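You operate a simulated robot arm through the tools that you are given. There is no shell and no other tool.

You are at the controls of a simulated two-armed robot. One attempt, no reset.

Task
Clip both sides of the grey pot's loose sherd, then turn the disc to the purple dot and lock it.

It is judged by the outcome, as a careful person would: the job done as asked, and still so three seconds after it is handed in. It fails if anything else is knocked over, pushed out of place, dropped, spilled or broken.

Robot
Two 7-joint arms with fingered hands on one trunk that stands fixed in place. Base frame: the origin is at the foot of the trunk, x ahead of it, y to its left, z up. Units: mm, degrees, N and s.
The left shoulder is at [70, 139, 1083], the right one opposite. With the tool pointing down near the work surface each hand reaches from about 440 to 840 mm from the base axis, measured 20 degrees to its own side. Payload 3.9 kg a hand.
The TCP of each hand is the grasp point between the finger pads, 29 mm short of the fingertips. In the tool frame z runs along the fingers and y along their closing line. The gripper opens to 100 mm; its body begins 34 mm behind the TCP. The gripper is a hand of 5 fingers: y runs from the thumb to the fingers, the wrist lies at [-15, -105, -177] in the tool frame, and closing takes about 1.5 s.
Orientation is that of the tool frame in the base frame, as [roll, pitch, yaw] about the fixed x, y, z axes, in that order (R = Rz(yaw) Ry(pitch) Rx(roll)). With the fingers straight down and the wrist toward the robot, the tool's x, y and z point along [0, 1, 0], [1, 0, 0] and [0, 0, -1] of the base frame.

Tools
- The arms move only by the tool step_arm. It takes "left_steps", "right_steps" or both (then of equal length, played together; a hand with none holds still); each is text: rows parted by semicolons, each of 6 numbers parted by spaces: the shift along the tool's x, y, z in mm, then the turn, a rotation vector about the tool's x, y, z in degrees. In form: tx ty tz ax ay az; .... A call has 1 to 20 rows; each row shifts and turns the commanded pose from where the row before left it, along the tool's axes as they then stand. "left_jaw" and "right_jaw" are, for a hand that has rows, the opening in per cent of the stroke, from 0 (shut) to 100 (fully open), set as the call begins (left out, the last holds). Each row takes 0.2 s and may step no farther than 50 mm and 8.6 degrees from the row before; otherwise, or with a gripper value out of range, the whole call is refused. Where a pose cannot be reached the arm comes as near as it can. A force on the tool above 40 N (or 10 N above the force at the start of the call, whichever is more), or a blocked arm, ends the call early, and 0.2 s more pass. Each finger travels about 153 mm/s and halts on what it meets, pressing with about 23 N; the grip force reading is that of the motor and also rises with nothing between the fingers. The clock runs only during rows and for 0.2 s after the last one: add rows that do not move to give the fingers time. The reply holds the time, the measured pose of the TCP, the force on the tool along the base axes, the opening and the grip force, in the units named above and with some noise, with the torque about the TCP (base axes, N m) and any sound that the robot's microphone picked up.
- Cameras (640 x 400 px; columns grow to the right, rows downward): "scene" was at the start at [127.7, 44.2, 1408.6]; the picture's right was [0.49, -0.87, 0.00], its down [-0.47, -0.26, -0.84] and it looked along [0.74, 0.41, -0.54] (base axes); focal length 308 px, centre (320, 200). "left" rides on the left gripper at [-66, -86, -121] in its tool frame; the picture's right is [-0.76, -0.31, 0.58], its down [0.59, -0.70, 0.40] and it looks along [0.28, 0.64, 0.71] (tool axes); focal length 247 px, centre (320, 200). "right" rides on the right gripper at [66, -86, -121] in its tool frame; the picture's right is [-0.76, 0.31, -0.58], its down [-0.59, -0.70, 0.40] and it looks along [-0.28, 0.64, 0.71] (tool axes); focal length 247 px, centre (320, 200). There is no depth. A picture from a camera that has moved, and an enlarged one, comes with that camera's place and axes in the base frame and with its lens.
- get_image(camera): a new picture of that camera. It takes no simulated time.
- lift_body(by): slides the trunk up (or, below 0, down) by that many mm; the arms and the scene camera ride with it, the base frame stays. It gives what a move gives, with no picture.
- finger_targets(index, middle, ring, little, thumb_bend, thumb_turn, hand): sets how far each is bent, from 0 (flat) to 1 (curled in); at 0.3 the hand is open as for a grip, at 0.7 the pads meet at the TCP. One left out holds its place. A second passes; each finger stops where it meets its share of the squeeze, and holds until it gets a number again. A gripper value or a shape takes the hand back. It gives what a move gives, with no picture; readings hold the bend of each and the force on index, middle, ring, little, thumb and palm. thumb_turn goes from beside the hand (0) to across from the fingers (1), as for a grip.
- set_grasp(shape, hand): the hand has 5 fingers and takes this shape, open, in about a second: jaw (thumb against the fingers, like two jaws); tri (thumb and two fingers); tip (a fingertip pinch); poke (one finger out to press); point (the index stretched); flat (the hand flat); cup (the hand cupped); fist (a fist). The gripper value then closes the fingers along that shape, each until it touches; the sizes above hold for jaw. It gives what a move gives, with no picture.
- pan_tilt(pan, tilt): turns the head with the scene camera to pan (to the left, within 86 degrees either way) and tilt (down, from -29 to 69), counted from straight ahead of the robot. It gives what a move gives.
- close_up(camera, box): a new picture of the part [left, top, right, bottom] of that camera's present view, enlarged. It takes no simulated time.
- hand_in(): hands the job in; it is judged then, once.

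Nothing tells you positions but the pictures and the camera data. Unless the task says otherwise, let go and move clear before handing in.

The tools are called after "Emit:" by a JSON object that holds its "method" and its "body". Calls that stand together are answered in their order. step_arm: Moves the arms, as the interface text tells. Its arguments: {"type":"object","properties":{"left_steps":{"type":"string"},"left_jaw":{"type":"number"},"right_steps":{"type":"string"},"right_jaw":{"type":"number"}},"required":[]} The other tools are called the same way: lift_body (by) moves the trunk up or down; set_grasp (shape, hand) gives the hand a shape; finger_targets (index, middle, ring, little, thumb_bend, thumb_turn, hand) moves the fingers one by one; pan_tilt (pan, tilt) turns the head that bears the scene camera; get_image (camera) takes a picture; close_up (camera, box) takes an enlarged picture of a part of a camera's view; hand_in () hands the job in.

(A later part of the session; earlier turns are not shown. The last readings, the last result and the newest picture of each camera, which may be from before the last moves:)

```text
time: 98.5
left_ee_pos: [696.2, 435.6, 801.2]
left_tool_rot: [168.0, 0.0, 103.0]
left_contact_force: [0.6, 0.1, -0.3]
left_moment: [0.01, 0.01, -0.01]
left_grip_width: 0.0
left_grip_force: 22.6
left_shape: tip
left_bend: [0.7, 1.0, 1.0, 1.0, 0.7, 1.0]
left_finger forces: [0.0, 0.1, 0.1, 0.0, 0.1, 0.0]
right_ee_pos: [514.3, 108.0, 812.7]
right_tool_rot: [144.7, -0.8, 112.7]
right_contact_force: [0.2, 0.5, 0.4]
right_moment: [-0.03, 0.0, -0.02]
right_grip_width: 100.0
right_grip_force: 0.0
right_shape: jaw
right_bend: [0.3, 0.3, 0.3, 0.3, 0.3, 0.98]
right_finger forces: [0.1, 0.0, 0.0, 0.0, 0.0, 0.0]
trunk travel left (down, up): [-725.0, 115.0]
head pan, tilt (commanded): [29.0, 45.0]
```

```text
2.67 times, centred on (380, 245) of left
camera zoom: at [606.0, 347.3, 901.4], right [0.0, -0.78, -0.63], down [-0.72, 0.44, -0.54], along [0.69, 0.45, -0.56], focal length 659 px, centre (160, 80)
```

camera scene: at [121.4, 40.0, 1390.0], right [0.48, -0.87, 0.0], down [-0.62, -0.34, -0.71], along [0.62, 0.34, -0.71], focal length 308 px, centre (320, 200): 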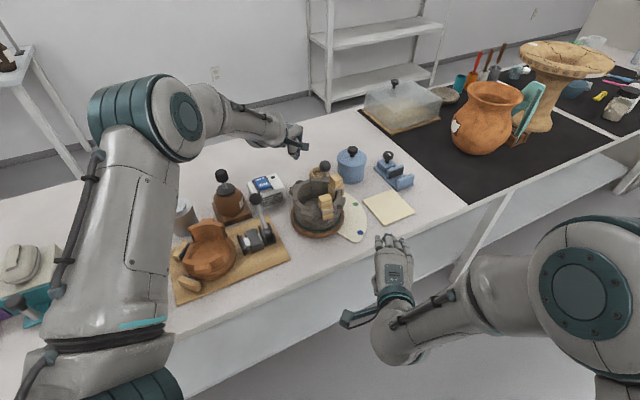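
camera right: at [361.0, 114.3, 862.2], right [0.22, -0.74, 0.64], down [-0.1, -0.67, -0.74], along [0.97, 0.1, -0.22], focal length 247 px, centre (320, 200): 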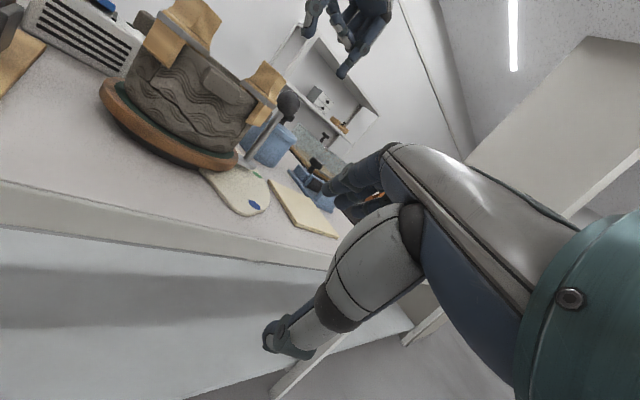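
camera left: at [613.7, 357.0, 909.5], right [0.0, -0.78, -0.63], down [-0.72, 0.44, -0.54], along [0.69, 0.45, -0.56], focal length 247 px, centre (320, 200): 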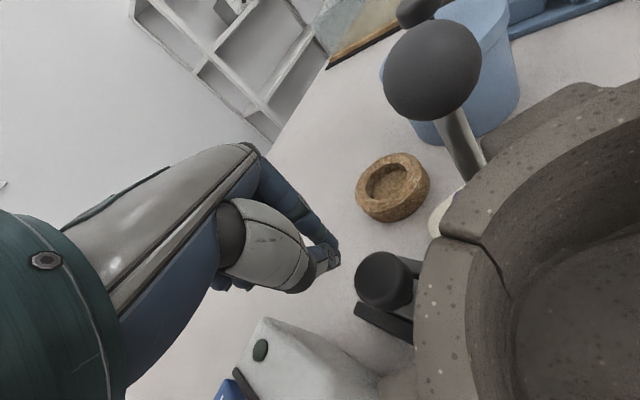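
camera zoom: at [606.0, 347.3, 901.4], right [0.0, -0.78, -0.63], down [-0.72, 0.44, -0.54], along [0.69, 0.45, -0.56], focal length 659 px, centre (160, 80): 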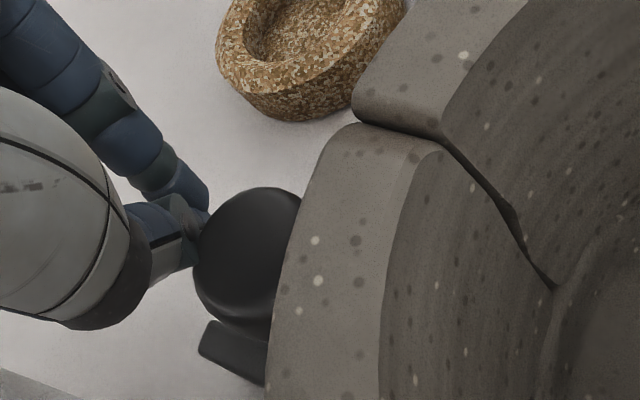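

Emit:
{"method": "step_arm", "body": {"left_steps": "-1.34 -1.45 -0.31 0 0 0; -1.34 -1.45 -0.31 0 0 0; -1.34 -1.45 -0.31 0 0 0; 0 0 0 0 0 0"}}

Emit:
{"method": "close_up", "body": {"camera": "left", "box": [290, 170, 470, 320]}}

```text
time: 99.5
left_ee_pos: [691.9, 432.0, 801.8]
left_tool_rot: [167.9, 0.0, 103.1]
left_contact_force: [2.7, 4.2, 3.4]
left_moment: [0.01, -0.01, -0.03]
left_grip_width: 0.1
left_grip_force: 23.0
left_shape: tip
left_bend: [0.7, 1.0, 1.0, 1.0, 0.7, 1.0]
left_finger forces: [0.0, 0.0, 0.0, 0.0, 0.0, 0.1]
right_ee_pos: [514.7, 108.2, 813.6]
right_tool_rot: [144.8, -0.7, 112.7]
right_contact_force: [0.6, -0.4, 0.0]
right_moment: [-0.01, -0.04, 0.03]
right_grip_width: 100.0
right_grip_force: 0.0
right_shape: jaw
right_bend: [0.3, 0.3, 0.3, 0.3, 0.3, 0.98]
right_finger forces: [0.0, 0.0, 0.0, 0.0, 0.0, 0.0]
trunk travel left (down, up): [-725.0, 115.0]
head pan, tilt (commanded): [29.0, 45.0]
```

```text
2.67 times, centred on (380, 245) of left
camera zoom: at [602.7, 343.4, 902.1], right [0.0, -0.78, -0.63], down [-0.72, 0.44, -0.54], along [0.69, 0.45, -0.56], focal length 659 px, centre (160, 80)
```

zoom: 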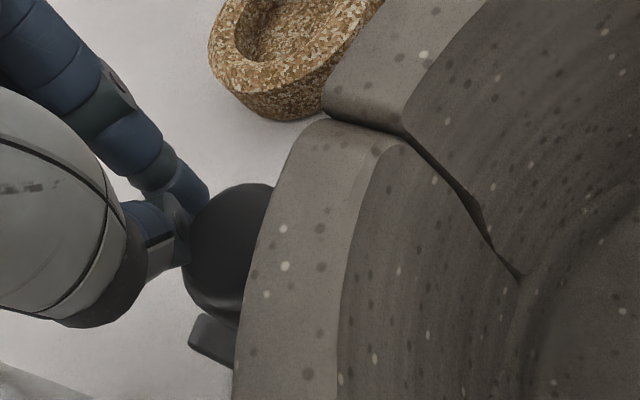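

Contact with the knob (≈6 N). I keep pushing along the bolt's line.

Emit:
{"method": "step_arm", "body": {"left_steps": "-1.34 -1.45 -0.31 0 0 0; -1.34 -1.45 -0.31 0 0 0; -1.34 -1.45 -0.31 0 0 0; -1.34 -1.45 -0.31 0 0 0; 0 0 0 0 0 0"}}

Emit:
{"method": "close_up", "body": {"camera": "left", "box": [290, 170, 470, 320]}}

```text
time: 100.7
left_ee_pos: [690.2, 426.8, 800.5]
left_tool_rot: [167.9, 0.1, 103.2]
left_contact_force: [11.1, 15.8, 2.8]
left_moment: [0.25, -0.2, 0.06]
left_grip_width: 0.0
left_grip_force: 22.8
left_shape: tip
left_bend: [0.71, 1.0, 1.0, 1.0, 0.7, 1.0]
left_finger forces: [33.6, 0.0, 0.0, 0.0, 0.0, 0.1]
right_ee_pos: [516.3, 108.9, 812.0]
right_tool_rot: [144.8, -0.7, 112.7]
right_contact_force: [-0.4, -0.5, 0.1]
right_moment: [0.01, -0.01, -0.03]
right_grip_width: 99.8
right_grip_force: 0.0
right_shape: jaw
right_bend: [0.3, 0.3, 0.3, 0.3, 0.3, 0.98]
right_finger forces: [0.1, 0.0, 0.0, 0.0, 0.1, 0.1]
trunk travel left (down, up): [-725.0, 115.0]
head pan, tilt (commanded): [29.0, 45.0]
```

```text
2.67 times, centred on (380, 245) of left
camera zoom: at [599.6, 338.3, 901.6], right [0.0, -0.78, -0.63], down [-0.72, 0.44, -0.54], along [0.69, 0.45, -0.56], focal length 659 px, centre (160, 80)
```

zoom: 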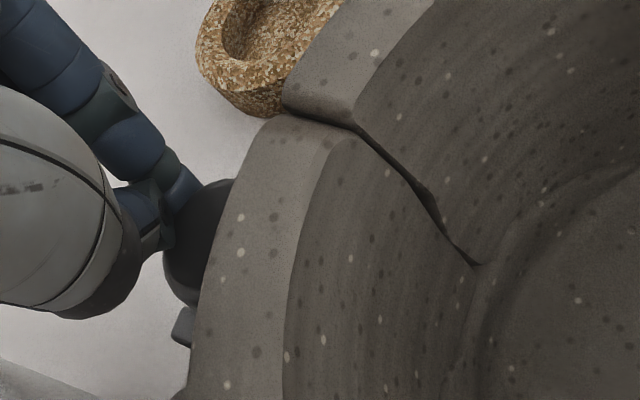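

The knob resists ~19 N without clearly moving. I'll back off rather than force it, and take a closer look at the lock.

Emit:
{"method": "step_arm", "body": {"left_steps": "2.68 2.9 0.62 0 0 0; 4.02 4.35 0.93 0 0 0; 4.02 4.35 0.93 0 0 0; 0 5.5 -25.8 0 0 0; 0 5.5 -25.8 0 0 0; 0 5.5 -25.8 0 0 0; 0 0 0 0 0 0"}}

Emit:
{"method": "get_image", "body": {"camera": "left"}}

Emit:
{"method": "close_up", "body": {"camera": "left", "box": [380, 270, 520, 400]}}

```text
time: 102.3
left_ee_pos: [697.0, 436.3, 880.6]
left_tool_rot: [168.0, 0.0, 103.0]
left_contact_force: [0.5, 0.9, 0.6]
left_moment: [-0.01, 0.01, 0.0]
left_grip_width: 0.0
left_grip_force: 23.0
left_shape: tip
left_bend: [0.72, 1.0, 1.0, 1.0, 0.7, 1.0]
left_finger forces: [0.1, 0.0, 0.0, 0.0, 0.1, 0.0]
right_ee_pos: [516.1, 107.8, 812.7]
right_tool_rot: [144.8, -0.6, 112.7]
right_contact_force: [-0.7, -0.6, -0.2]
right_moment: [-0.01, -0.01, -0.01]
right_grip_width: 100.0
right_grip_force: 0.0
right_shape: jaw
right_bend: [0.3, 0.3, 0.3, 0.3, 0.3, 0.98]
right_finger forces: [0.0, 0.0, 0.1, 0.0, 0.1, 0.0]
trunk travel left (down, up): [-725.0, 115.0]
head pan, tilt (commanded): [29.0, 45.0]
```

```text
taken
camera left: at [607.4, 348.3, 981.7], right [-0.01, -0.78, -0.63], down [-0.72, 0.44, -0.54], along [0.69, 0.45, -0.56], focal length 247 px, centre (320, 200)
```

left: 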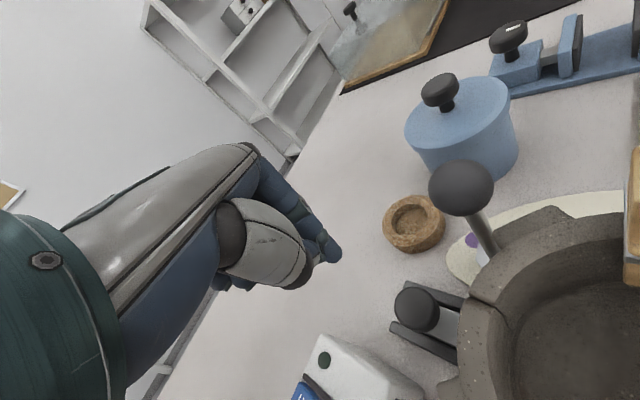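

```text
3.08 times, centred on (450, 335) of left
camera zoom: at [607.4, 348.3, 981.7], right [-0.01, -0.78, -0.63], down [-0.72, 0.44, -0.54], along [0.69, 0.45, -0.56], focal length 760 px, centre (-80, -215)
```

zoom: 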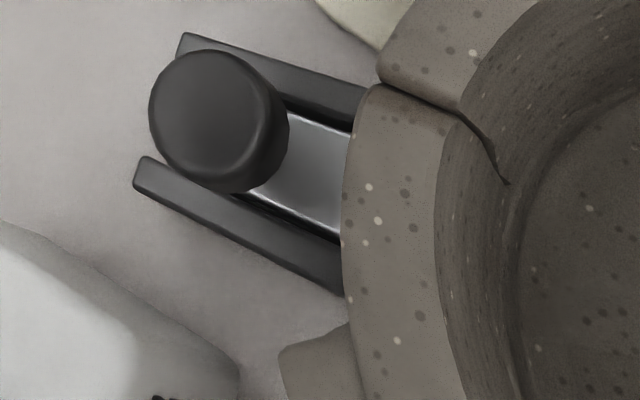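

Emit:
{"method": "step_arm", "body": {"left_steps": "0 0 0 6 0 0; 0 0 0 6 0 0; 0 0 -25 0 0 0; 0 0 -25 0 0 0; 21.5 -24 -9 0 0 0; 21.5 -24 -9 0 0 0; 21.5 -24 -9 0 0 0; 0 0 0 0 0 0; 0 0 0 0 0 0"}}

Emit:
{"method": "get_image", "body": {"camera": "left"}}

```text
time: 104.3
left_ee_pos: [611.9, 485.9, 956.8]
left_tool_rot: [-179.9, 0.0, 103.0]
left_contact_force: [-0.6, 1.0, -0.2]
left_moment: [0.01, 0.01, -0.02]
left_grip_width: 0.0
left_grip_force: 23.6
left_shape: tip
left_bend: [0.72, 1.0, 1.0, 1.0, 0.7, 1.0]
left_finger forces: [0.0, 0.1, 0.1, 0.0, 0.1, 0.0]
right_ee_pos: [513.7, 108.4, 813.8]
right_tool_rot: [144.8, -0.7, 112.7]
right_contact_force: [-0.1, 1.0, -0.1]
right_moment: [0.02, 0.01, 0.01]
right_grip_width: 100.1
right_grip_force: 0.1
right_shape: jaw
right_bend: [0.3, 0.3, 0.3, 0.3, 0.3, 0.98]
right_finger forces: [0.0, 0.1, 0.1, 0.0, 0.0, 0.0]
trunk travel left (down, up): [-725.0, 115.0]
head pan, tilt (commanded): [29.0, 45.0]
```

```text
taken
camera left: at [544.3, 402.9, 1077.9], right [-0.13, -0.81, -0.58], down [-0.82, 0.41, -0.4], along [0.56, 0.42, -0.71], focal length 247 px, centre (320, 200)
```

left: 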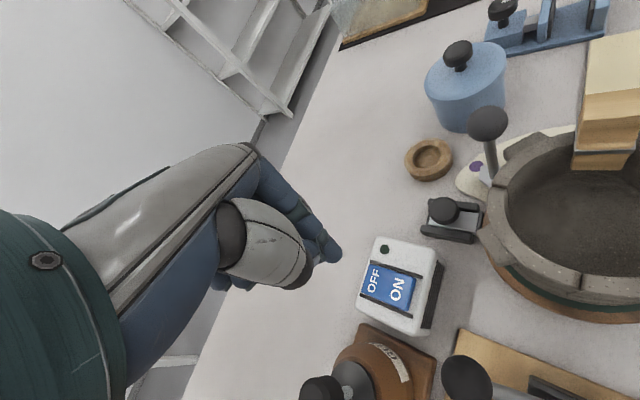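

Emit:
{"method": "close_up", "body": {"camera": "left", "box": [415, 185, 495, 255]}}

Emit:
{"method": "close_up", "body": {"camera": "left", "box": [455, 195, 500, 245]}}

Emit:
{"method": "close_up", "body": {"camera": "left", "box": [440, 130, 530, 210]}}

```text
5.71 times, centred on (455, 220) of left
camera zoom: at [544.3, 402.9, 1077.9], right [-0.13, -0.81, -0.58], down [-0.82, 0.41, -0.4], along [0.56, 0.42, -0.71], focal length 1411 px, centre (-451, 86)
```

zoom: 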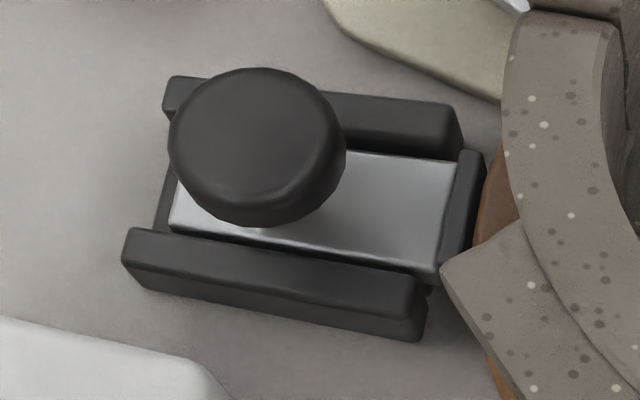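

```text
8.00 times, centred on (478, 220) of left
camera zoom: at [544.3, 402.9, 1077.9], right [-0.13, -0.81, -0.58], down [-0.82, 0.41, -0.4], along [0.56, 0.42, -0.71], focal length 1976 px, centre (-940, 40)
```

zoom: 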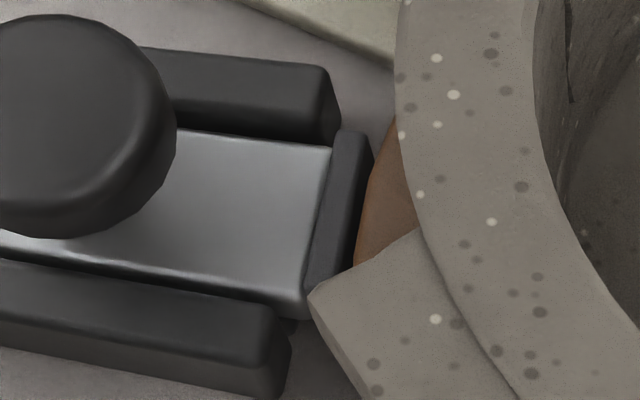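

```text
5.00 times, centred on (485, 170) of left
camera zoom: at [544.3, 402.9, 1077.9], right [-0.13, -0.81, -0.58], down [-0.82, 0.41, -0.4], along [0.56, 0.42, -0.71], focal length 1235 px, centre (-505, 350)
```

zoom: 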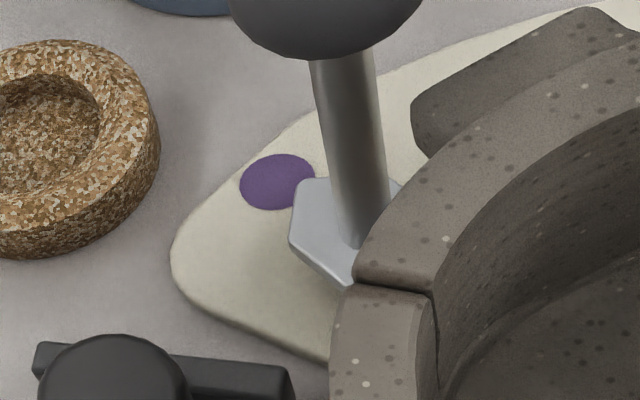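

Emit:
{"method": "close_up", "body": {"camera": "left", "box": [380, 140, 500, 260]}}

Emit:
{"method": "close_up", "body": {"camera": "left", "box": [470, 205, 494, 235]}}

```text
3.33 times, centred on (440, 200) of left
camera zoom: at [544.3, 402.9, 1077.9], right [-0.13, -0.81, -0.58], down [-0.82, 0.41, -0.4], along [0.56, 0.42, -0.71], focal length 823 px, centre (-80, 200)
```

zoom: 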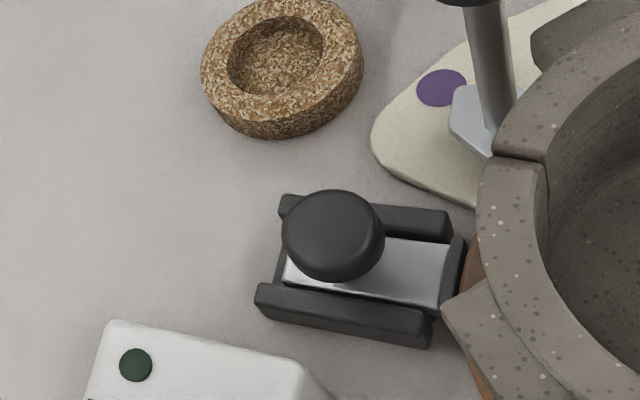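

```text
13.33 times, centred on (482, 220) of left
camera zoom: at [544.3, 402.9, 1077.9], right [-0.13, -0.81, -0.58], down [-0.82, 0.41, -0.4], along [0.56, 0.42, -0.71], focal length 3293 px, centre (-1840, -67)
```

zoom: 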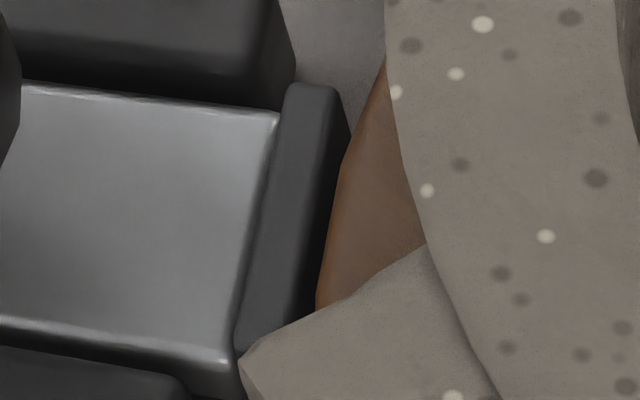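

The slide did move about 1 mm: its front pad is a brake shoe that closes on the disc's rim. I'll re-approach with the fingers side-on (stiffer), at yaw 55° and tilted 20°, to push it squarely home.

Emit:
{"method": "step_arm", "body": {"left_steps": "0 0 0 0 0 8; 0 0 0 0 0 8; 0 0 0 0 0 8; 0 0 0 0 0 8; 0 0 0 0 0 8; 0 0 0 0 0 8; 0 0 0 0 6.67 0; 0 0 0 0 6.67 0; 0 0 0 0 6.66 0; 0 0 0 0 0 0; 0 0 0 0 0 0"}}

```text
time: 106.7
left_ee_pos: [611.9, 484.6, 957.0]
left_tool_rot: [179.9, -20.0, 55.1]
left_contact_force: [0.4, -0.2, -0.3]
left_moment: [0.0, 0.0, -0.01]
left_grip_width: 0.0
left_grip_force: 22.6
left_shape: tip
left_bend: [0.72, 1.0, 1.0, 1.0, 0.7, 1.0]
left_finger forces: [0.1, 0.1, 0.0, 0.1, 0.0, 0.0]
right_ee_pos: [514.9, 107.3, 812.7]
right_tool_rot: [144.7, -0.8, 112.7]
right_contact_force: [-0.2, 0.6, 0.3]
right_moment: [-0.04, 0.0, 0.02]
right_grip_width: 100.1
right_grip_force: 0.1
right_shape: jaw
right_bend: [0.3, 0.3, 0.3, 0.3, 0.3, 0.98]
right_finger forces: [0.1, 0.0, 0.0, 0.1, 0.0, 0.0]
trunk travel left (down, up): [-725.0, 115.0]
head pan, tilt (commanded): [29.0, 45.0]
```

Emit:
{"method": "step_arm", "body": {"left_steps": "-4.7 32.1 25.6 0 0 0; -4.7 32.1 25.6 0 0 0; -4.7 32.1 25.6 0 0 0; 0 0 0 0 0 0; 0 0 0 0 0 0"}}

Emit:
{"method": "get_image", "body": {"camera": "left"}}

Emit:
{"method": "close_up", "body": {"camera": "scene", "box": [250, 110, 370, 230]}}

```text
time: 107.9
left_ee_pos: [698.6, 439.4, 878.0]
left_tool_rot: [180.0, -20.0, 54.9]
left_contact_force: [0.8, -0.1, -0.9]
left_moment: [-0.03, 0.01, 0.0]
left_grip_width: 0.0
left_grip_force: 23.1
left_shape: tip
left_bend: [0.72, 1.0, 1.0, 1.0, 0.7, 1.0]
left_finger forces: [0.0, 0.1, 0.1, 0.1, 0.0, 0.0]
right_ee_pos: [515.6, 106.7, 813.6]
right_tool_rot: [144.7, -0.8, 112.7]
right_contact_force: [0.1, 0.3, 0.7]
right_moment: [0.02, -0.01, 0.02]
right_grip_width: 99.8
right_grip_force: 0.1
right_shape: jaw
right_bend: [0.3, 0.3, 0.3, 0.3, 0.3, 0.98]
right_finger forces: [0.1, 0.1, 0.1, 0.0, 0.0, 0.1]
trunk travel left (down, up): [-725.0, 115.0]
head pan, tilt (commanded): [29.0, 45.0]
```

```text
taken
camera left: at [571.4, 403.6, 970.1], right [-0.55, -0.25, -0.8], down [-0.18, 0.97, -0.17], along [0.82, 0.05, -0.57], focal length 247 px, centre (320, 200)
```

left: 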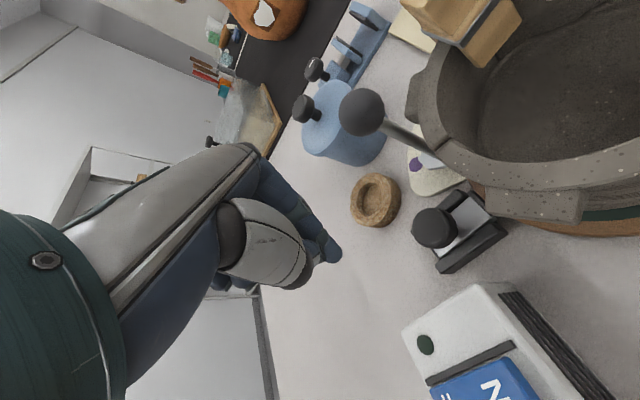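

```text
3.33 times, centred on (310, 170) of scene
camera zoom: at [121.4, 39.9, 1390.0], right [0.48, -0.87, 0.0], down [-0.62, -0.34, -0.71], along [0.62, 0.34, -0.71], focal length 1027 px, centre (353, 300)
```

zoom: 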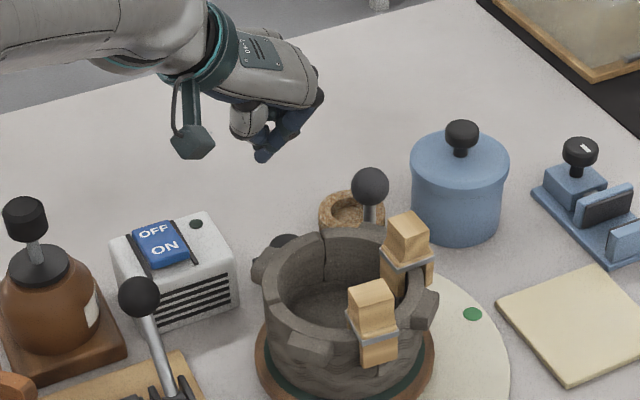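

Emit:
{"method": "close_up", "body": {"camera": "left", "box": [400, 160, 540, 290]}}

Emit:
{"method": "close_up", "body": {"camera": "left", "box": [445, 180, 515, 240]}}

```text
3.08 times, centred on (470, 225) of left
camera zoom: at [571.4, 403.6, 970.1], right [-0.55, -0.25, -0.8], down [-0.18, 0.97, -0.17], along [0.82, 0.05, -0.57], focal length 760 px, centre (-142, 123)
```

zoom: 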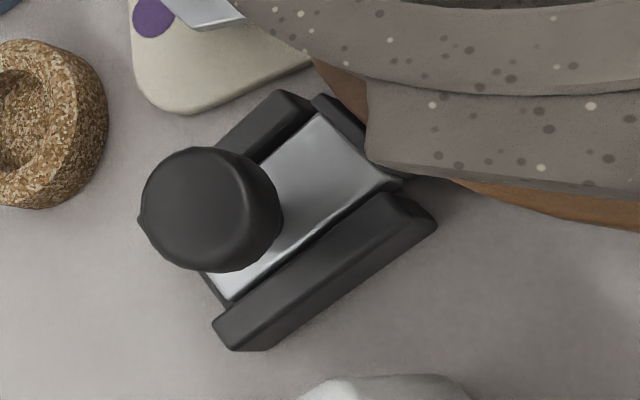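

```text
6.67 times, centred on (480, 210) of left
camera zoom: at [571.4, 403.6, 970.1], right [-0.55, -0.25, -0.8], down [-0.18, 0.97, -0.17], along [0.82, 0.05, -0.57], focal length 1646 px, centre (-747, 133)
```

zoom: 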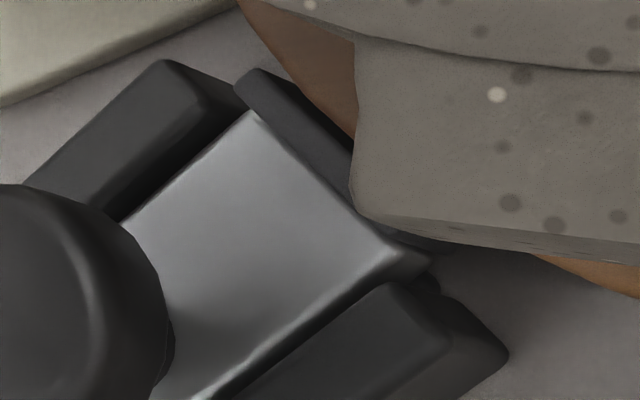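

Emit:
{"method": "step_arm", "body": {"left_steps": "-7.2 0 19.7 0 0 0; -7.2 0 19.7 0 0 0; -7.2 0 19.7 0 0 0; -7.1 0 19.5 0 0 0; 0 0 0 0 0 0"}}

Emit:
{"method": "close_up", "body": {"camera": "left", "box": [300, 170, 480, 320]}}

```text
time: 109.1
left_ee_pos: [698.8, 439.3, 799.0]
left_tool_rot: [180.0, -20.1, 55.1]
left_contact_force: [-0.6, 0.4, -0.4]
left_moment: [-0.02, 0.0, 0.0]
left_grip_width: 0.0
left_grip_force: 23.3
left_shape: tip
left_bend: [0.72, 1.0, 1.0, 1.0, 0.7, 1.0]
left_finger forces: [0.0, 0.0, 0.0, 0.1, 0.1, 0.1]
right_ee_pos: [515.2, 107.4, 813.5]
right_tool_rot: [144.8, -0.7, 112.6]
right_contact_force: [-0.6, 0.3, 0.2]
right_moment: [0.0, 0.0, -0.03]
right_grip_width: 100.0
right_grip_force: 0.0
right_shape: jaw
right_bend: [0.3, 0.3, 0.3, 0.3, 0.3, 0.98]
right_finger forces: [0.0, 0.1, 0.1, 0.1, 0.0, 0.1]
trunk travel left (down, up): [-725.0, 115.0]
head pan, tilt (commanded): [29.0, 45.0]
```

```text
2.67 times, centred on (390, 245) of left
camera zoom: at [570.7, 404.8, 889.0], right [-0.55, -0.25, -0.8], down [-0.18, 0.97, -0.17], along [0.82, 0.05, -0.57], focal length 659 px, centre (133, 80)
```

zoom: 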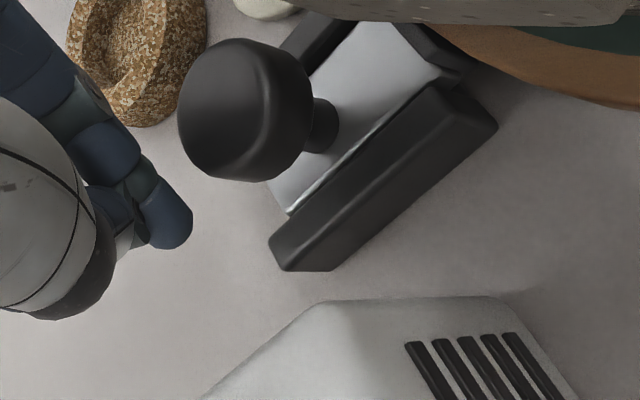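

Emit:
{"method": "step_arm", "body": {"left_steps": "-4.7 0 -1.71 0 0 0; -4.7 0 -1.71 0 0 0; -3.76 0 -1.37 0 0 0; 0 0 0 0 0 0"}}

Emit:
{"method": "close_up", "body": {"camera": "left", "box": [300, 170, 480, 320]}}

```text
time: 110.1
left_ee_pos: [691.3, 430.2, 798.0]
left_tool_rot: [179.9, -20.1, 55.2]
left_contact_force: [3.7, 3.9, 2.1]
left_moment: [0.06, 0.0, 0.01]
left_grip_width: 0.0
left_grip_force: 23.1
left_shape: tip
left_bend: [0.72, 1.0, 1.0, 1.0, 0.7, 1.0]
left_finger forces: [0.0, 0.0, 0.0, 0.0, 0.0, 0.0]
right_ee_pos: [514.7, 107.1, 814.0]
right_tool_rot: [144.8, -0.6, 112.6]
right_contact_force: [0.8, 0.3, -0.1]
right_moment: [-0.02, 0.0, 0.02]
right_grip_width: 100.0
right_grip_force: 0.0
right_shape: jaw
right_bend: [0.3, 0.3, 0.3, 0.3, 0.3, 0.98]
right_finger forces: [0.0, 0.0, 0.0, 0.0, 0.1, 0.0]
trunk travel left (down, up): [-725.0, 115.0]
head pan, tilt (commanded): [29.0, 45.0]
```

```text
2.67 times, centred on (390, 245) of left
camera zoom: at [562.9, 394.7, 888.8], right [-0.54, -0.25, -0.8], down [-0.18, 0.97, -0.17], along [0.82, 0.05, -0.57], focal length 659 px, centre (133, 80)
```

zoom: 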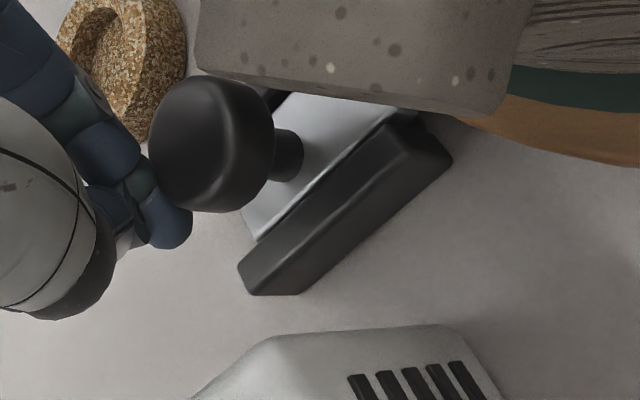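

Emit:
{"method": "step_arm", "body": {"left_steps": "-1.41 0 -0.51 0 0 0; -1.41 0 -0.51 0 0 0; -1.41 0 -0.51 0 0 0; 0 0 0 0 0 0"}}

Emit:
{"method": "close_up", "body": {"camera": "left", "box": [300, 170, 480, 320]}}

```text
time: 111.1
left_ee_pos: [690.2, 429.5, 797.0]
left_tool_rot: [179.7, -20.2, 55.4]
left_contact_force: [13.2, 19.9, 10.0]
left_moment: [0.13, -0.04, -0.04]
left_grip_width: 0.2
left_grip_force: 22.8
left_shape: tip
left_bend: [0.72, 1.0, 1.0, 1.0, 0.7, 1.0]
left_finger forces: [29.7, 0.1, 0.0, 0.0, 0.1, 0.0]
right_ee_pos: [515.4, 109.6, 813.9]
right_tool_rot: [144.9, -0.6, 112.7]
right_contact_force: [0.0, 0.4, -0.3]
right_moment: [-0.01, 0.01, 0.01]
right_grip_width: 99.9
right_grip_force: 0.1
right_shape: jaw
right_bend: [0.3, 0.3, 0.3, 0.3, 0.3, 0.98]
right_finger forces: [0.0, 0.0, 0.0, 0.0, 0.1, 0.1]
trunk travel left (down, up): [-725.0, 115.0]
head pan, tilt (commanded): [29.0, 45.0]
```

```text
2.67 times, centred on (390, 245) of left
camera zoom: at [561.6, 392.9, 888.6], right [-0.54, -0.25, -0.8], down [-0.18, 0.97, -0.17], along [0.82, 0.05, -0.57], focal length 659 px, centre (133, 80)
```

zoom: 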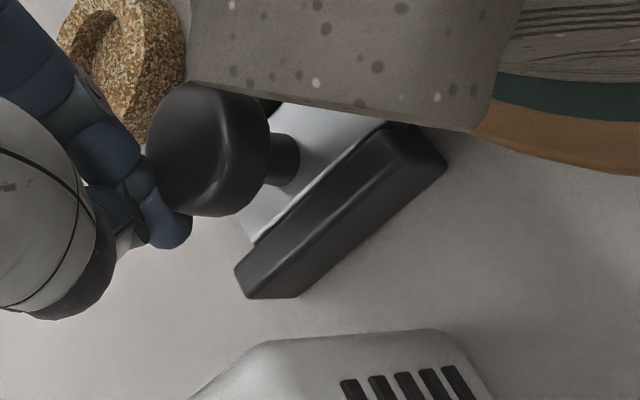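

The knob holds firm at 24 N, so the shoe seems to be against the disc. I'll add a little more push to be sure it's fully home.

Emit:
{"method": "step_arm", "body": {"left_steps": "-0.94 0 -0.34 0 0 0; -0.94 0 -0.34 0 0 0; 0 0 0 0 0 0"}}

Emit:
{"method": "close_up", "body": {"camera": "left", "box": [300, 170, 480, 320]}}

```text
time: 111.9
left_ee_pos: [689.7, 429.0, 798.7]
left_tool_rot: [179.7, -20.2, 55.5]
left_contact_force: [16.4, 26.2, 14.2]
left_moment: [0.18, -0.06, -0.06]
left_grip_width: 0.0
left_grip_force: 23.2
left_shape: tip
left_bend: [0.72, 1.0, 1.0, 1.0, 0.7, 1.0]
left_finger forces: [36.4, 0.1, 0.1, 0.1, 0.1, 0.0]
right_ee_pos: [515.6, 107.9, 812.6]
right_tool_rot: [144.9, -0.6, 112.6]
right_contact_force: [-0.4, 0.0, 0.6]
right_moment: [0.03, 0.02, 0.04]
right_grip_width: 100.0
right_grip_force: 0.0
right_shape: jaw
right_bend: [0.3, 0.3, 0.3, 0.3, 0.3, 0.98]
right_finger forces: [0.0, 0.1, 0.1, 0.0, 0.0, 0.0]
trunk travel left (down, up): [-725.0, 115.0]
head pan, tilt (commanded): [29.0, 45.0]
```

```text
2.67 times, centred on (390, 245) of left
camera zoom: at [560.9, 392.3, 888.5], right [-0.54, -0.25, -0.81], down [-0.19, 0.97, -0.17], along [0.82, 0.06, -0.57], focal length 659 px, centre (133, 80)
```

zoom: 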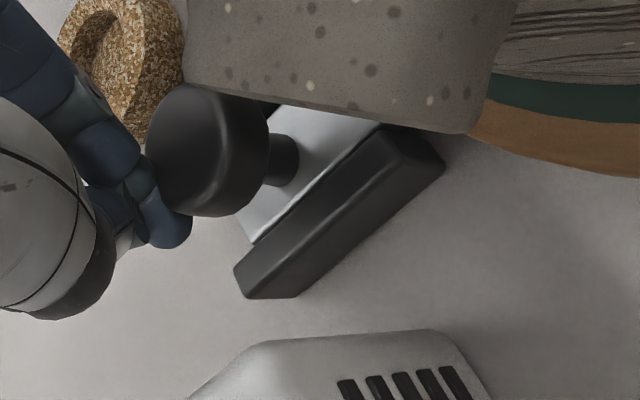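

The slide is firmly home at 31 N. I'll withdraw from the knob, and then test gently at the handle whether the disc is really held.

Emit:
{"method": "step_arm", "body": {"left_steps": "2.82 0 1.02 0 0 0; 4.7 0 1.71 0 0 0; 4.7 0 1.71 0 0 0; 7.2 0 -19.7 0 0 0; 7.2 0 -19.7 0 0 0; 7.2 0 -19.7 0 0 0; 7.2 0 -19.7 0 0 0; 0 0 0 0 0 0"}}

Emit:
{"method": "close_up", "body": {"camera": "left", "box": [400, 160, 540, 290]}}

Emit:
{"method": "close_up", "body": {"camera": "left", "box": [350, 60, 500, 210]}}

```text
time: 113.7
left_ee_pos: [696.1, 433.5, 882.5]
left_tool_rot: [-180.0, -20.0, 55.0]
left_contact_force: [0.4, 0.4, 0.0]
left_moment: [-0.02, -0.01, 0.03]
left_grip_width: 0.0
left_grip_force: 23.1
left_shape: tip
left_bend: [0.72, 1.0, 1.0, 1.0, 0.7, 1.0]
left_finger forces: [0.1, 0.0, 0.0, 0.1, 0.0, 0.1]
right_ee_pos: [515.0, 107.1, 812.8]
right_tool_rot: [144.8, -0.8, 112.9]
right_contact_force: [-0.3, -0.1, 0.0]
right_moment: [0.01, -0.04, -0.01]
right_grip_width: 100.0
right_grip_force: 0.1
right_shape: jaw
right_bend: [0.3, 0.3, 0.3, 0.3, 0.3, 0.98]
right_finger forces: [0.0, 0.0, 0.0, 0.1, 0.1, 0.0]
trunk travel left (down, up): [-725.0, 115.0]
head pan, tilt (commanded): [29.0, 45.0]
```

```text
3.08 times, centred on (470, 225) of left
camera zoom: at [567.7, 398.3, 972.7], right [-0.55, -0.25, -0.8], down [-0.18, 0.97, -0.17], along [0.82, 0.05, -0.57], focal length 760 px, centre (-142, 123)
```

zoom: 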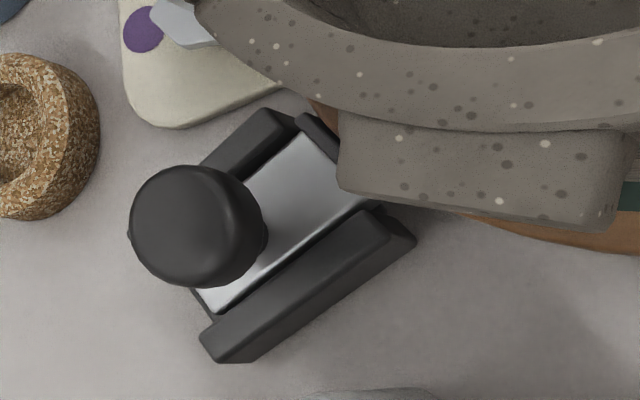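

```text
2.67 times, centred on (425, 135) of left
camera zoom: at [567.7, 398.3, 972.7], right [-0.55, -0.25, -0.8], down [-0.18, 0.97, -0.17], along [0.82, 0.05, -0.57], focal length 659 px, centre (40, 373)
```

zoom: 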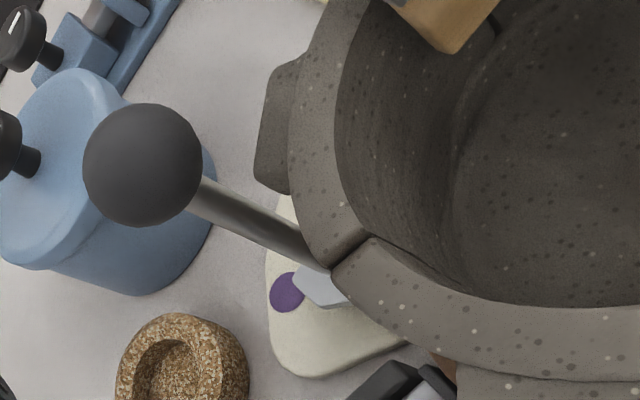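

Emit:
{"method": "close_up", "body": {"camera": "left", "box": [500, 170, 640, 290]}}

Emit:
{"method": "close_up", "body": {"camera": "left", "box": [455, 180, 505, 225]}}

Emit:
{"method": "close_up", "body": {"camera": "scene", "box": [275, 170, 365, 250]}}

Emit:
{"method": "close_up", "body": {"camera": "right", "box": [90, 60, 250, 180]}}

```text
3.33 times, centred on (570, 230) of left
camera zoom: at [567.7, 398.3, 972.7], right [-0.55, -0.25, -0.8], down [-0.18, 0.97, -0.17], along [0.82, 0.05, -0.57], focal length 823 px, centre (-513, 100)
```

zoom: 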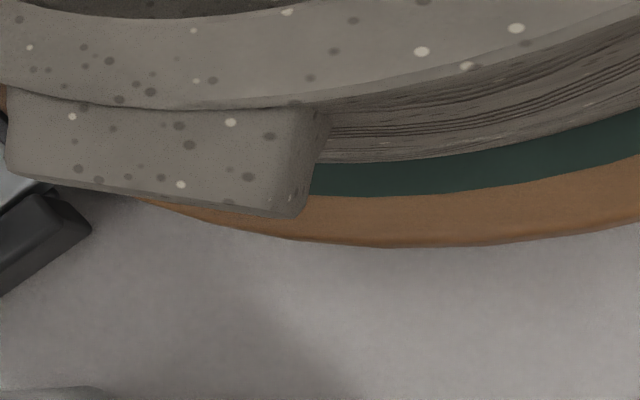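

```text
8.89 times, centred on (480, 202) of left
camera zoom: at [567.7, 398.3, 972.7], right [-0.55, -0.25, -0.8], down [-0.18, 0.97, -0.17], along [0.82, 0.05, -0.57], focal length 2195 px, centre (-1102, 178)
```

zoom: 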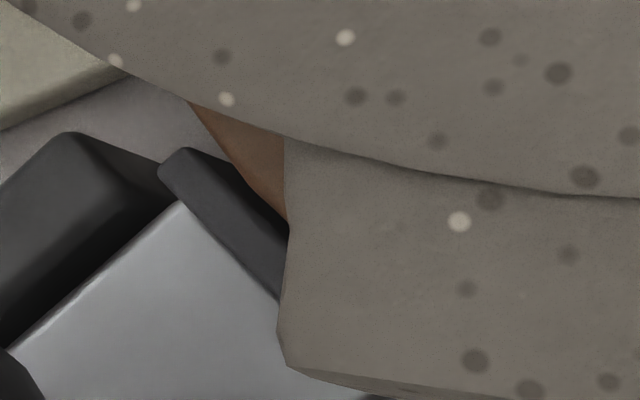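

```text
5.00 times, centred on (320, 210) of scene
camera zoom: at [121.4, 40.5, 1390.0], right [0.48, -0.87, 0.0], down [-0.62, -0.34, -0.71], along [0.62, 0.34, -0.71], focal length 1541 px, centre (320, 150)
```

zoom: 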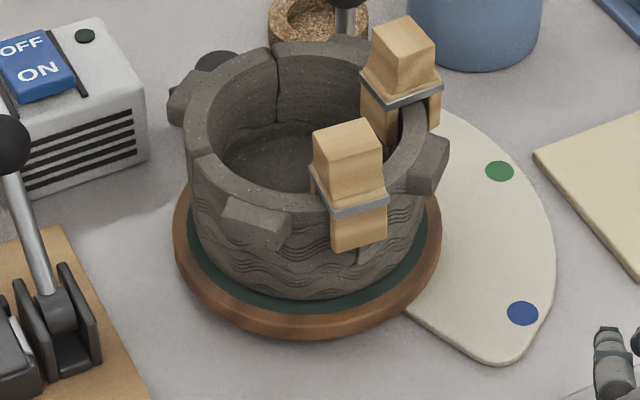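

```text
3.33 times, centred on (170, 120) of right
camera zoom: at [360.9, 114.6, 862.2], right [0.22, -0.74, 0.64], down [-0.1, -0.67, -0.74], along [0.97, 0.1, -0.22], focal length 823 px, centre (820, 467)
```

zoom: 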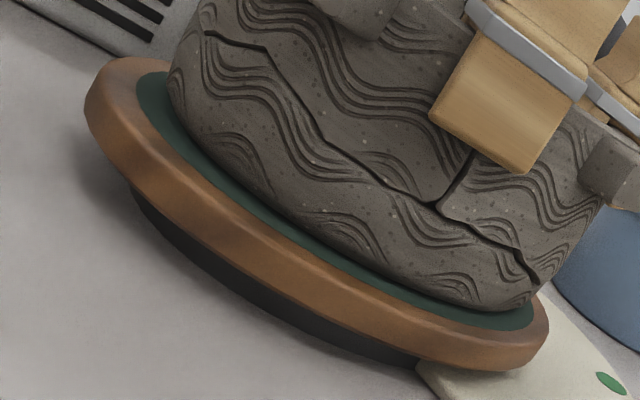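

The shoe looks in contact with the disc's rim. To be sure the disc is held, I'll go back to the handle ball, grip it, and try a gentle nudge.

Emit:
{"method": "step_arm", "body": {"left_steps": "13.7 0 -37.6 0 0 0; 13.7 0 -37.6 0 0 0; 0 0 0 0 -6.67 0; 0 0 0 0 -6.67 0; 0 0 0 0 -6.66 0; 0 0 0 0 0 -8; 0 0 0 0 0 -8; 0 0 0 0 0 -8; 0 0 0 0 0 -8; 0 0 0 0 0 -8; 0 0 0 0 0 -8; 0 0 0 0 0 0; 0 0 0 0 0 0", "left_jaw": 55}}

```text
time: 116.5
left_ee_pos: [693.7, 435.1, 960.3]
left_tool_rot: [180.0, 0.0, 103.0]
left_contact_force: [1.3, -0.1, -0.7]
left_moment: [0.01, 0.01, 0.0]
left_grip_width: 54.8
left_grip_force: 0.0
left_shape: tip
left_bend: [0.45, 0.98, 0.99, 0.99, 0.3, 1.0]
left_finger forces: [0.0, 0.1, 0.1, 0.1, 0.0, 0.0]
right_ee_pos: [515.2, 106.4, 813.3]
right_tool_rot: [144.9, -0.7, 112.7]
right_contact_force: [-0.5, -0.8, -0.6]
right_moment: [-0.01, 0.0, -0.02]
right_grip_width: 100.1
right_grip_force: 0.1
right_shape: jaw
right_bend: [0.3, 0.3, 0.3, 0.3, 0.3, 0.98]
right_finger forces: [0.1, 0.1, 0.0, 0.0, 0.1, 0.1]
trunk travel left (down, up): [-725.0, 115.0]
head pan, tilt (commanded): [29.0, 45.0]
```

Emit:
{"method": "step_arm", "body": {"left_steps": "-33 -3.7 0 0 0 0; -33 -3.7 0 0 0 0; -32.1 -3.7 0 0 0 0; 0 0 0 0 0 0; 0 0 0 0 0 0"}}

Emit:
{"method": "close_up", "body": {"camera": "left", "box": [340, 230, 440, 320]}}

```text
time: 117.7
left_ee_pos: [704.4, 335.3, 960.5]
left_tool_rot: [180.0, 0.1, 103.0]
left_contact_force: [0.2, -0.9, -0.5]
left_moment: [0.01, 0.03, 0.01]
left_grip_width: 55.0
left_grip_force: 0.1
left_shape: tip
left_bend: [0.45, 0.98, 0.99, 0.99, 0.3, 1.0]
left_finger forces: [0.0, 0.1, 0.1, 0.0, 0.0, 0.0]
right_ee_pos: [515.3, 107.5, 812.9]
right_tool_rot: [144.7, -0.8, 112.6]
right_contact_force: [-0.3, 0.6, 0.4]
right_moment: [-0.02, 0.04, 0.0]
right_grip_width: 99.9
right_grip_force: 0.0
right_shape: jaw
right_bend: [0.3, 0.3, 0.3, 0.3, 0.3, 0.98]
right_finger forces: [0.0, 0.0, 0.1, 0.0, 0.0, 0.0]
trunk travel left (down, up): [-725.0, 115.0]
head pan, tilt (commanded): [29.0, 45.0]
```

```text
4.44 times, centred on (390, 275) of left
camera zoom: at [637.3, 251.9, 1081.8], right [-0.13, -0.81, -0.58], down [-0.82, 0.42, -0.4], along [0.56, 0.42, -0.71], focal length 1098 px, centre (9, -133)
```

zoom: 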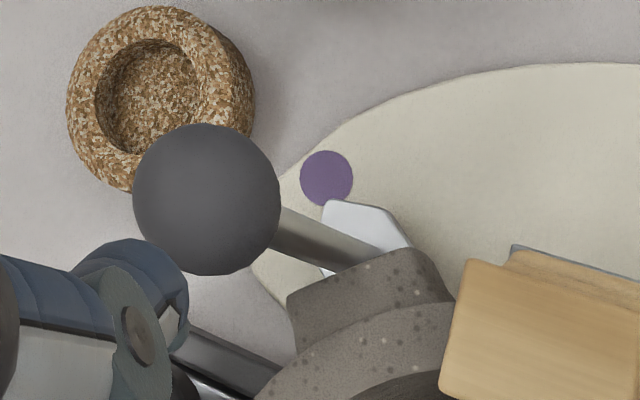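

Emit:
{"method": "step_arm", "body": {"left_steps": "4 -0.5 0 0 0 0; 0 0 30 0 0 0; 0 0 30 0 0 0; 0 0 19 0 0 0; 0 0 0 0 0 0"}}

Emit:
{"method": "step_arm", "body": {"left_steps": "0 0 0 0 0 0; 0 0 0 0 0 0; 0 0 0 0 0 0; 0 0 0 0 0 0; 0 0 0 0 0 0; 0 0 0 0 0 0; 0 0 0 0 0 0; 0 0 0 0 0 0", "left_jaw": 0}}

Emit:
{"method": "close_up", "body": {"camera": "left", "box": [270, 180, 470, 340]}}

```text
time: 118.9
left_ee_pos: [703.5, 341.8, 882.7]
left_tool_rot: [180.0, -0.1, 103.0]
left_contact_force: [0.6, 0.8, -0.1]
left_moment: [0.0, 0.01, 0.02]
left_grip_width: 54.8
left_grip_force: 0.0
left_shape: tip
left_bend: [0.45, 0.98, 0.99, 0.99, 0.3, 1.0]
left_finger forces: [0.1, 0.0, 0.0, 0.0, 0.0, 0.0]
right_ee_pos: [515.1, 107.8, 814.2]
right_tool_rot: [144.8, -0.6, 112.7]
right_contact_force: [0.0, -0.4, 0.3]
right_moment: [-0.02, 0.0, -0.01]
right_grip_width: 100.2
right_grip_force: 0.0
right_shape: jaw
right_bend: [0.3, 0.3, 0.3, 0.3, 0.3, 0.98]
right_finger forces: [0.0, 0.0, 0.0, 0.0, 0.0, 0.0]
trunk travel left (down, up): [-725.0, 115.0]
head pan, tilt (commanded): [29.0, 45.0]
```

```text
time: 120.7
left_ee_pos: [703.7, 341.5, 882.6]
left_tool_rot: [-180.0, 0.0, 102.9]
left_contact_force: [1.1, 0.0, -0.5]
left_moment: [-0.03, -0.02, 0.04]
left_grip_width: 24.2
left_grip_force: 23.0
left_shape: tip
left_bend: [0.55, 1.0, 1.0, 1.0, 0.52, 1.0]
left_finger forces: [19.6, 0.1, 0.0, 0.0, 19.4, 0.1]
right_ee_pos: [516.4, 108.2, 813.5]
right_tool_rot: [144.8, -0.8, 112.5]
right_contact_force: [0.5, -0.1, 0.1]
right_moment: [-0.03, 0.03, -0.02]
right_grip_width: 99.9
right_grip_force: 0.0
right_shape: jaw
right_bend: [0.3, 0.3, 0.3, 0.3, 0.3, 0.98]
right_finger forces: [0.0, 0.0, 0.0, 0.1, 0.0, 0.1]
trunk travel left (down, up): [-725.0, 115.0]
head pan, tilt (commanded): [29.0, 45.0]
```

```text
2.50 times, centred on (370, 260) of left
camera zoom: at [636.5, 257.9, 1002.3], right [-0.13, -0.81, -0.58], down [-0.82, 0.42, -0.4], along [0.56, 0.42, -0.71], focal length 617 px, centre (195, 50)
```

zoom: 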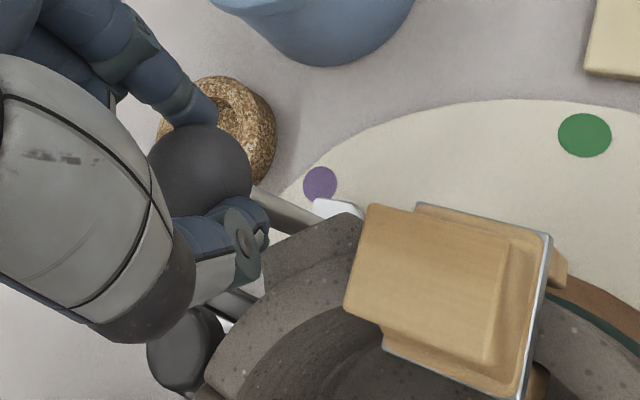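

Emit:
{"method": "step_arm", "body": {"left_steps": "1 0 0 0 0 0; 1 0 0 0 0 0; 1 0 0 0 0 0; 0 0 0 0 0 0"}}

Emit:
{"method": "step_arm", "body": {"left_steps": "0.7 0 0 0 0 0; 0.7 0 0 0 0 0; 0 0 0 0 0 0"}}

Emit:
{"method": "close_up", "body": {"camera": "left", "box": [270, 180, 470, 340]}}

```text
time: 121.7
left_ee_pos: [703.5, 342.8, 881.4]
left_tool_rot: [-179.9, 0.1, 103.0]
left_contact_force: [-0.8, -2.8, -2.3]
left_moment: [-0.01, 0.05, 0.02]
left_grip_width: 24.2
left_grip_force: 23.6
left_shape: tip
left_bend: [0.55, 1.0, 1.0, 1.0, 0.52, 1.0]
left_finger forces: [19.7, 0.1, 0.0, 0.0, 21.2, 0.1]
right_ee_pos: [514.8, 108.6, 813.5]
right_tool_rot: [144.8, -0.8, 112.6]
right_contact_force: [-0.5, 0.1, -0.3]
right_moment: [0.02, 0.0, 0.01]
right_grip_width: 100.2
right_grip_force: 0.0
right_shape: jaw
right_bend: [0.3, 0.3, 0.3, 0.3, 0.3, 0.98]
right_finger forces: [0.0, 0.1, 0.0, 0.1, 0.1, 0.1]
trunk travel left (down, up): [-725.0, 115.0]
head pan, tilt (commanded): [29.0, 45.0]
```

```text
time: 122.5
left_ee_pos: [703.8, 344.6, 881.5]
left_tool_rot: [180.0, 0.0, 103.0]
left_contact_force: [-0.7, -2.0, -2.6]
left_moment: [-0.03, 0.02, 0.05]
left_grip_width: 24.2
left_grip_force: 23.5
left_shape: tip
left_bend: [0.55, 1.0, 1.0, 1.0, 0.52, 1.0]
left_finger forces: [19.6, 0.0, 0.0, 0.1, 21.4, 0.1]
right_ee_pos: [515.0, 107.1, 813.6]
right_tool_rot: [144.9, -0.7, 112.6]
right_contact_force: [0.2, 0.0, -0.9]
right_moment: [0.0, 0.02, -0.04]
right_grip_width: 99.9
right_grip_force: 0.1
right_shape: jaw
right_bend: [0.3, 0.3, 0.3, 0.3, 0.3, 0.98]
right_finger forces: [0.0, 0.0, 0.0, 0.0, 0.0, 0.0]
trunk travel left (down, up): [-725.0, 115.0]
head pan, tilt (commanded): [29.0, 45.0]
```

```text
2.50 times, centred on (370, 260) of left
camera zoom: at [636.1, 260.7, 1002.4], right [-0.13, -0.81, -0.58], down [-0.82, 0.42, -0.4], along [0.56, 0.42, -0.71], focal length 617 px, centre (195, 50)
```

zoom: 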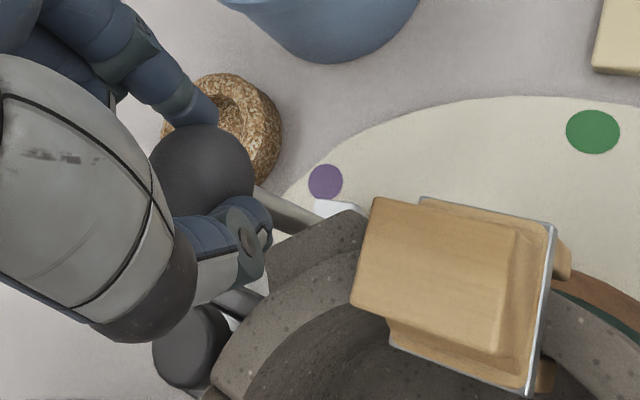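

Emit:
{"method": "step_arm", "body": {"left_steps": "1 0 0 0 0 0; 1 0 0 0 0 0; 1 0 0 0 0 0; 0 0 0 0 0 0"}}

Emit:
{"method": "close_up", "body": {"camera": "left", "box": [270, 180, 470, 340]}}

```text
time: 123.5
left_ee_pos: [702.5, 346.5, 881.6]
left_tool_rot: [-180.0, 0.0, 102.9]
left_contact_force: [-1.5, -4.3, -2.8]
left_moment: [-0.03, 0.02, 0.03]
left_grip_width: 24.4
left_grip_force: 23.2
left_shape: tip
left_bend: [0.55, 1.0, 1.0, 1.0, 0.52, 1.0]
left_finger forces: [19.7, 0.0, 0.0, 0.0, 21.6, 0.1]
right_ee_pos: [514.4, 107.6, 812.4]
right_tool_rot: [144.8, -0.7, 112.6]
right_contact_force: [-0.5, -0.6, 0.8]
right_moment: [-0.01, -0.01, 0.0]
right_grip_width: 99.9
right_grip_force: 0.1
right_shape: jaw
right_bend: [0.3, 0.3, 0.3, 0.3, 0.3, 0.98]
right_finger forces: [0.0, 0.0, 0.0, 0.0, 0.0, 0.1]
trunk travel left (down, up): [-725.0, 115.0]
head pan, tilt (commanded): [29.0, 45.0]
```

```text
2.50 times, centred on (370, 260) of left
camera zoom: at [635.5, 263.3, 1002.5], right [-0.13, -0.81, -0.58], down [-0.82, 0.42, -0.4], along [0.56, 0.42, -0.71], focal length 617 px, centre (195, 50)
```

zoom: 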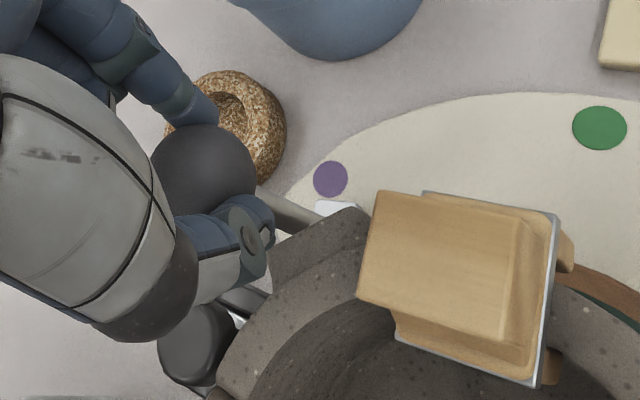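

Useful: the disc still turns at ~4 N, so it isn't locked — and my nudge turned it about 3° past the dot. I'll turn it back, then study the lock more closely.

Emit:
{"method": "step_arm", "body": {"left_steps": "-1.2 0 0 0 0 0; -1.2 0 0 0 0 0; -1.2 0 0 0 0 0; -1.2 0 0 0 0 0; -1.2 0 0 0 0 0; -1.2 0 0 0 0 0; 0 0 0 0 0 0"}}

Emit:
{"method": "close_up", "body": {"camera": "left", "box": [370, 230, 420, 280]}}

Emit:
{"method": "close_up", "body": {"camera": "left", "box": [270, 180, 470, 340]}}

```text
time: 125.1
left_ee_pos: [703.7, 341.8, 881.8]
left_tool_rot: [180.0, -0.1, 103.0]
left_contact_force: [-1.4, 3.7, -1.9]
left_moment: [0.05, 0.02, 0.02]
left_grip_width: 24.0
left_grip_force: 22.9
left_shape: tip
left_bend: [0.55, 1.0, 1.0, 1.0, 0.52, 1.0]
left_finger forces: [18.3, 0.0, 0.0, 0.0, 20.2, 0.0]
right_ee_pos: [515.3, 108.8, 814.0]
right_tool_rot: [144.7, -0.6, 112.7]
right_contact_force: [0.1, 1.2, -0.1]
right_moment: [-0.01, -0.04, 0.02]
right_grip_width: 100.2
right_grip_force: 0.1
right_shape: jaw
right_bend: [0.3, 0.3, 0.3, 0.3, 0.3, 0.98]
right_finger forces: [0.0, 0.0, 0.0, 0.0, 0.0, 0.1]
trunk travel left (down, up): [-725.0, 115.0]
head pan, tilt (commanded): [29.0, 45.0]
```

```text
8.00 times, centred on (395, 255) of left
camera zoom: at [636.7, 257.4, 1002.3], right [-0.13, -0.81, -0.58], down [-0.82, 0.41, -0.4], along [0.56, 0.42, -0.71], focal length 1976 px, centre (-280, -240)
```

zoom: 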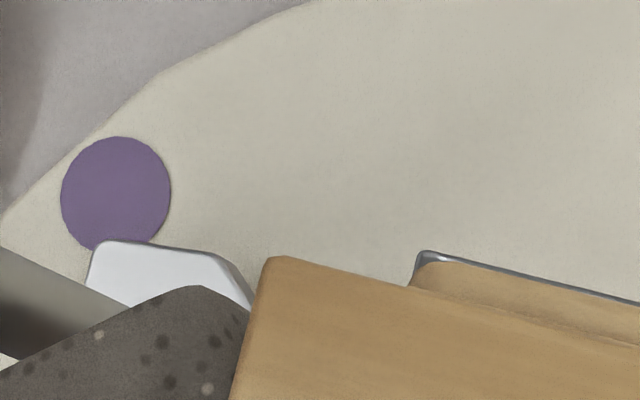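

```text
2.50 times, centred on (370, 260) of left
camera zoom: at [636.7, 257.4, 1002.3], right [-0.13, -0.81, -0.58], down [-0.82, 0.41, -0.4], along [0.56, 0.42, -0.71], focal length 617 px, centre (195, 50)
```

zoom: 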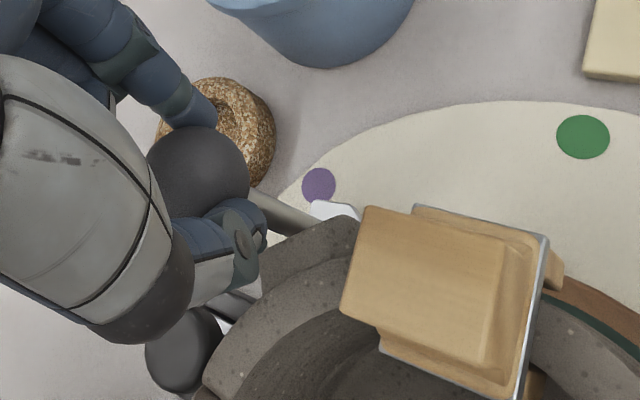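

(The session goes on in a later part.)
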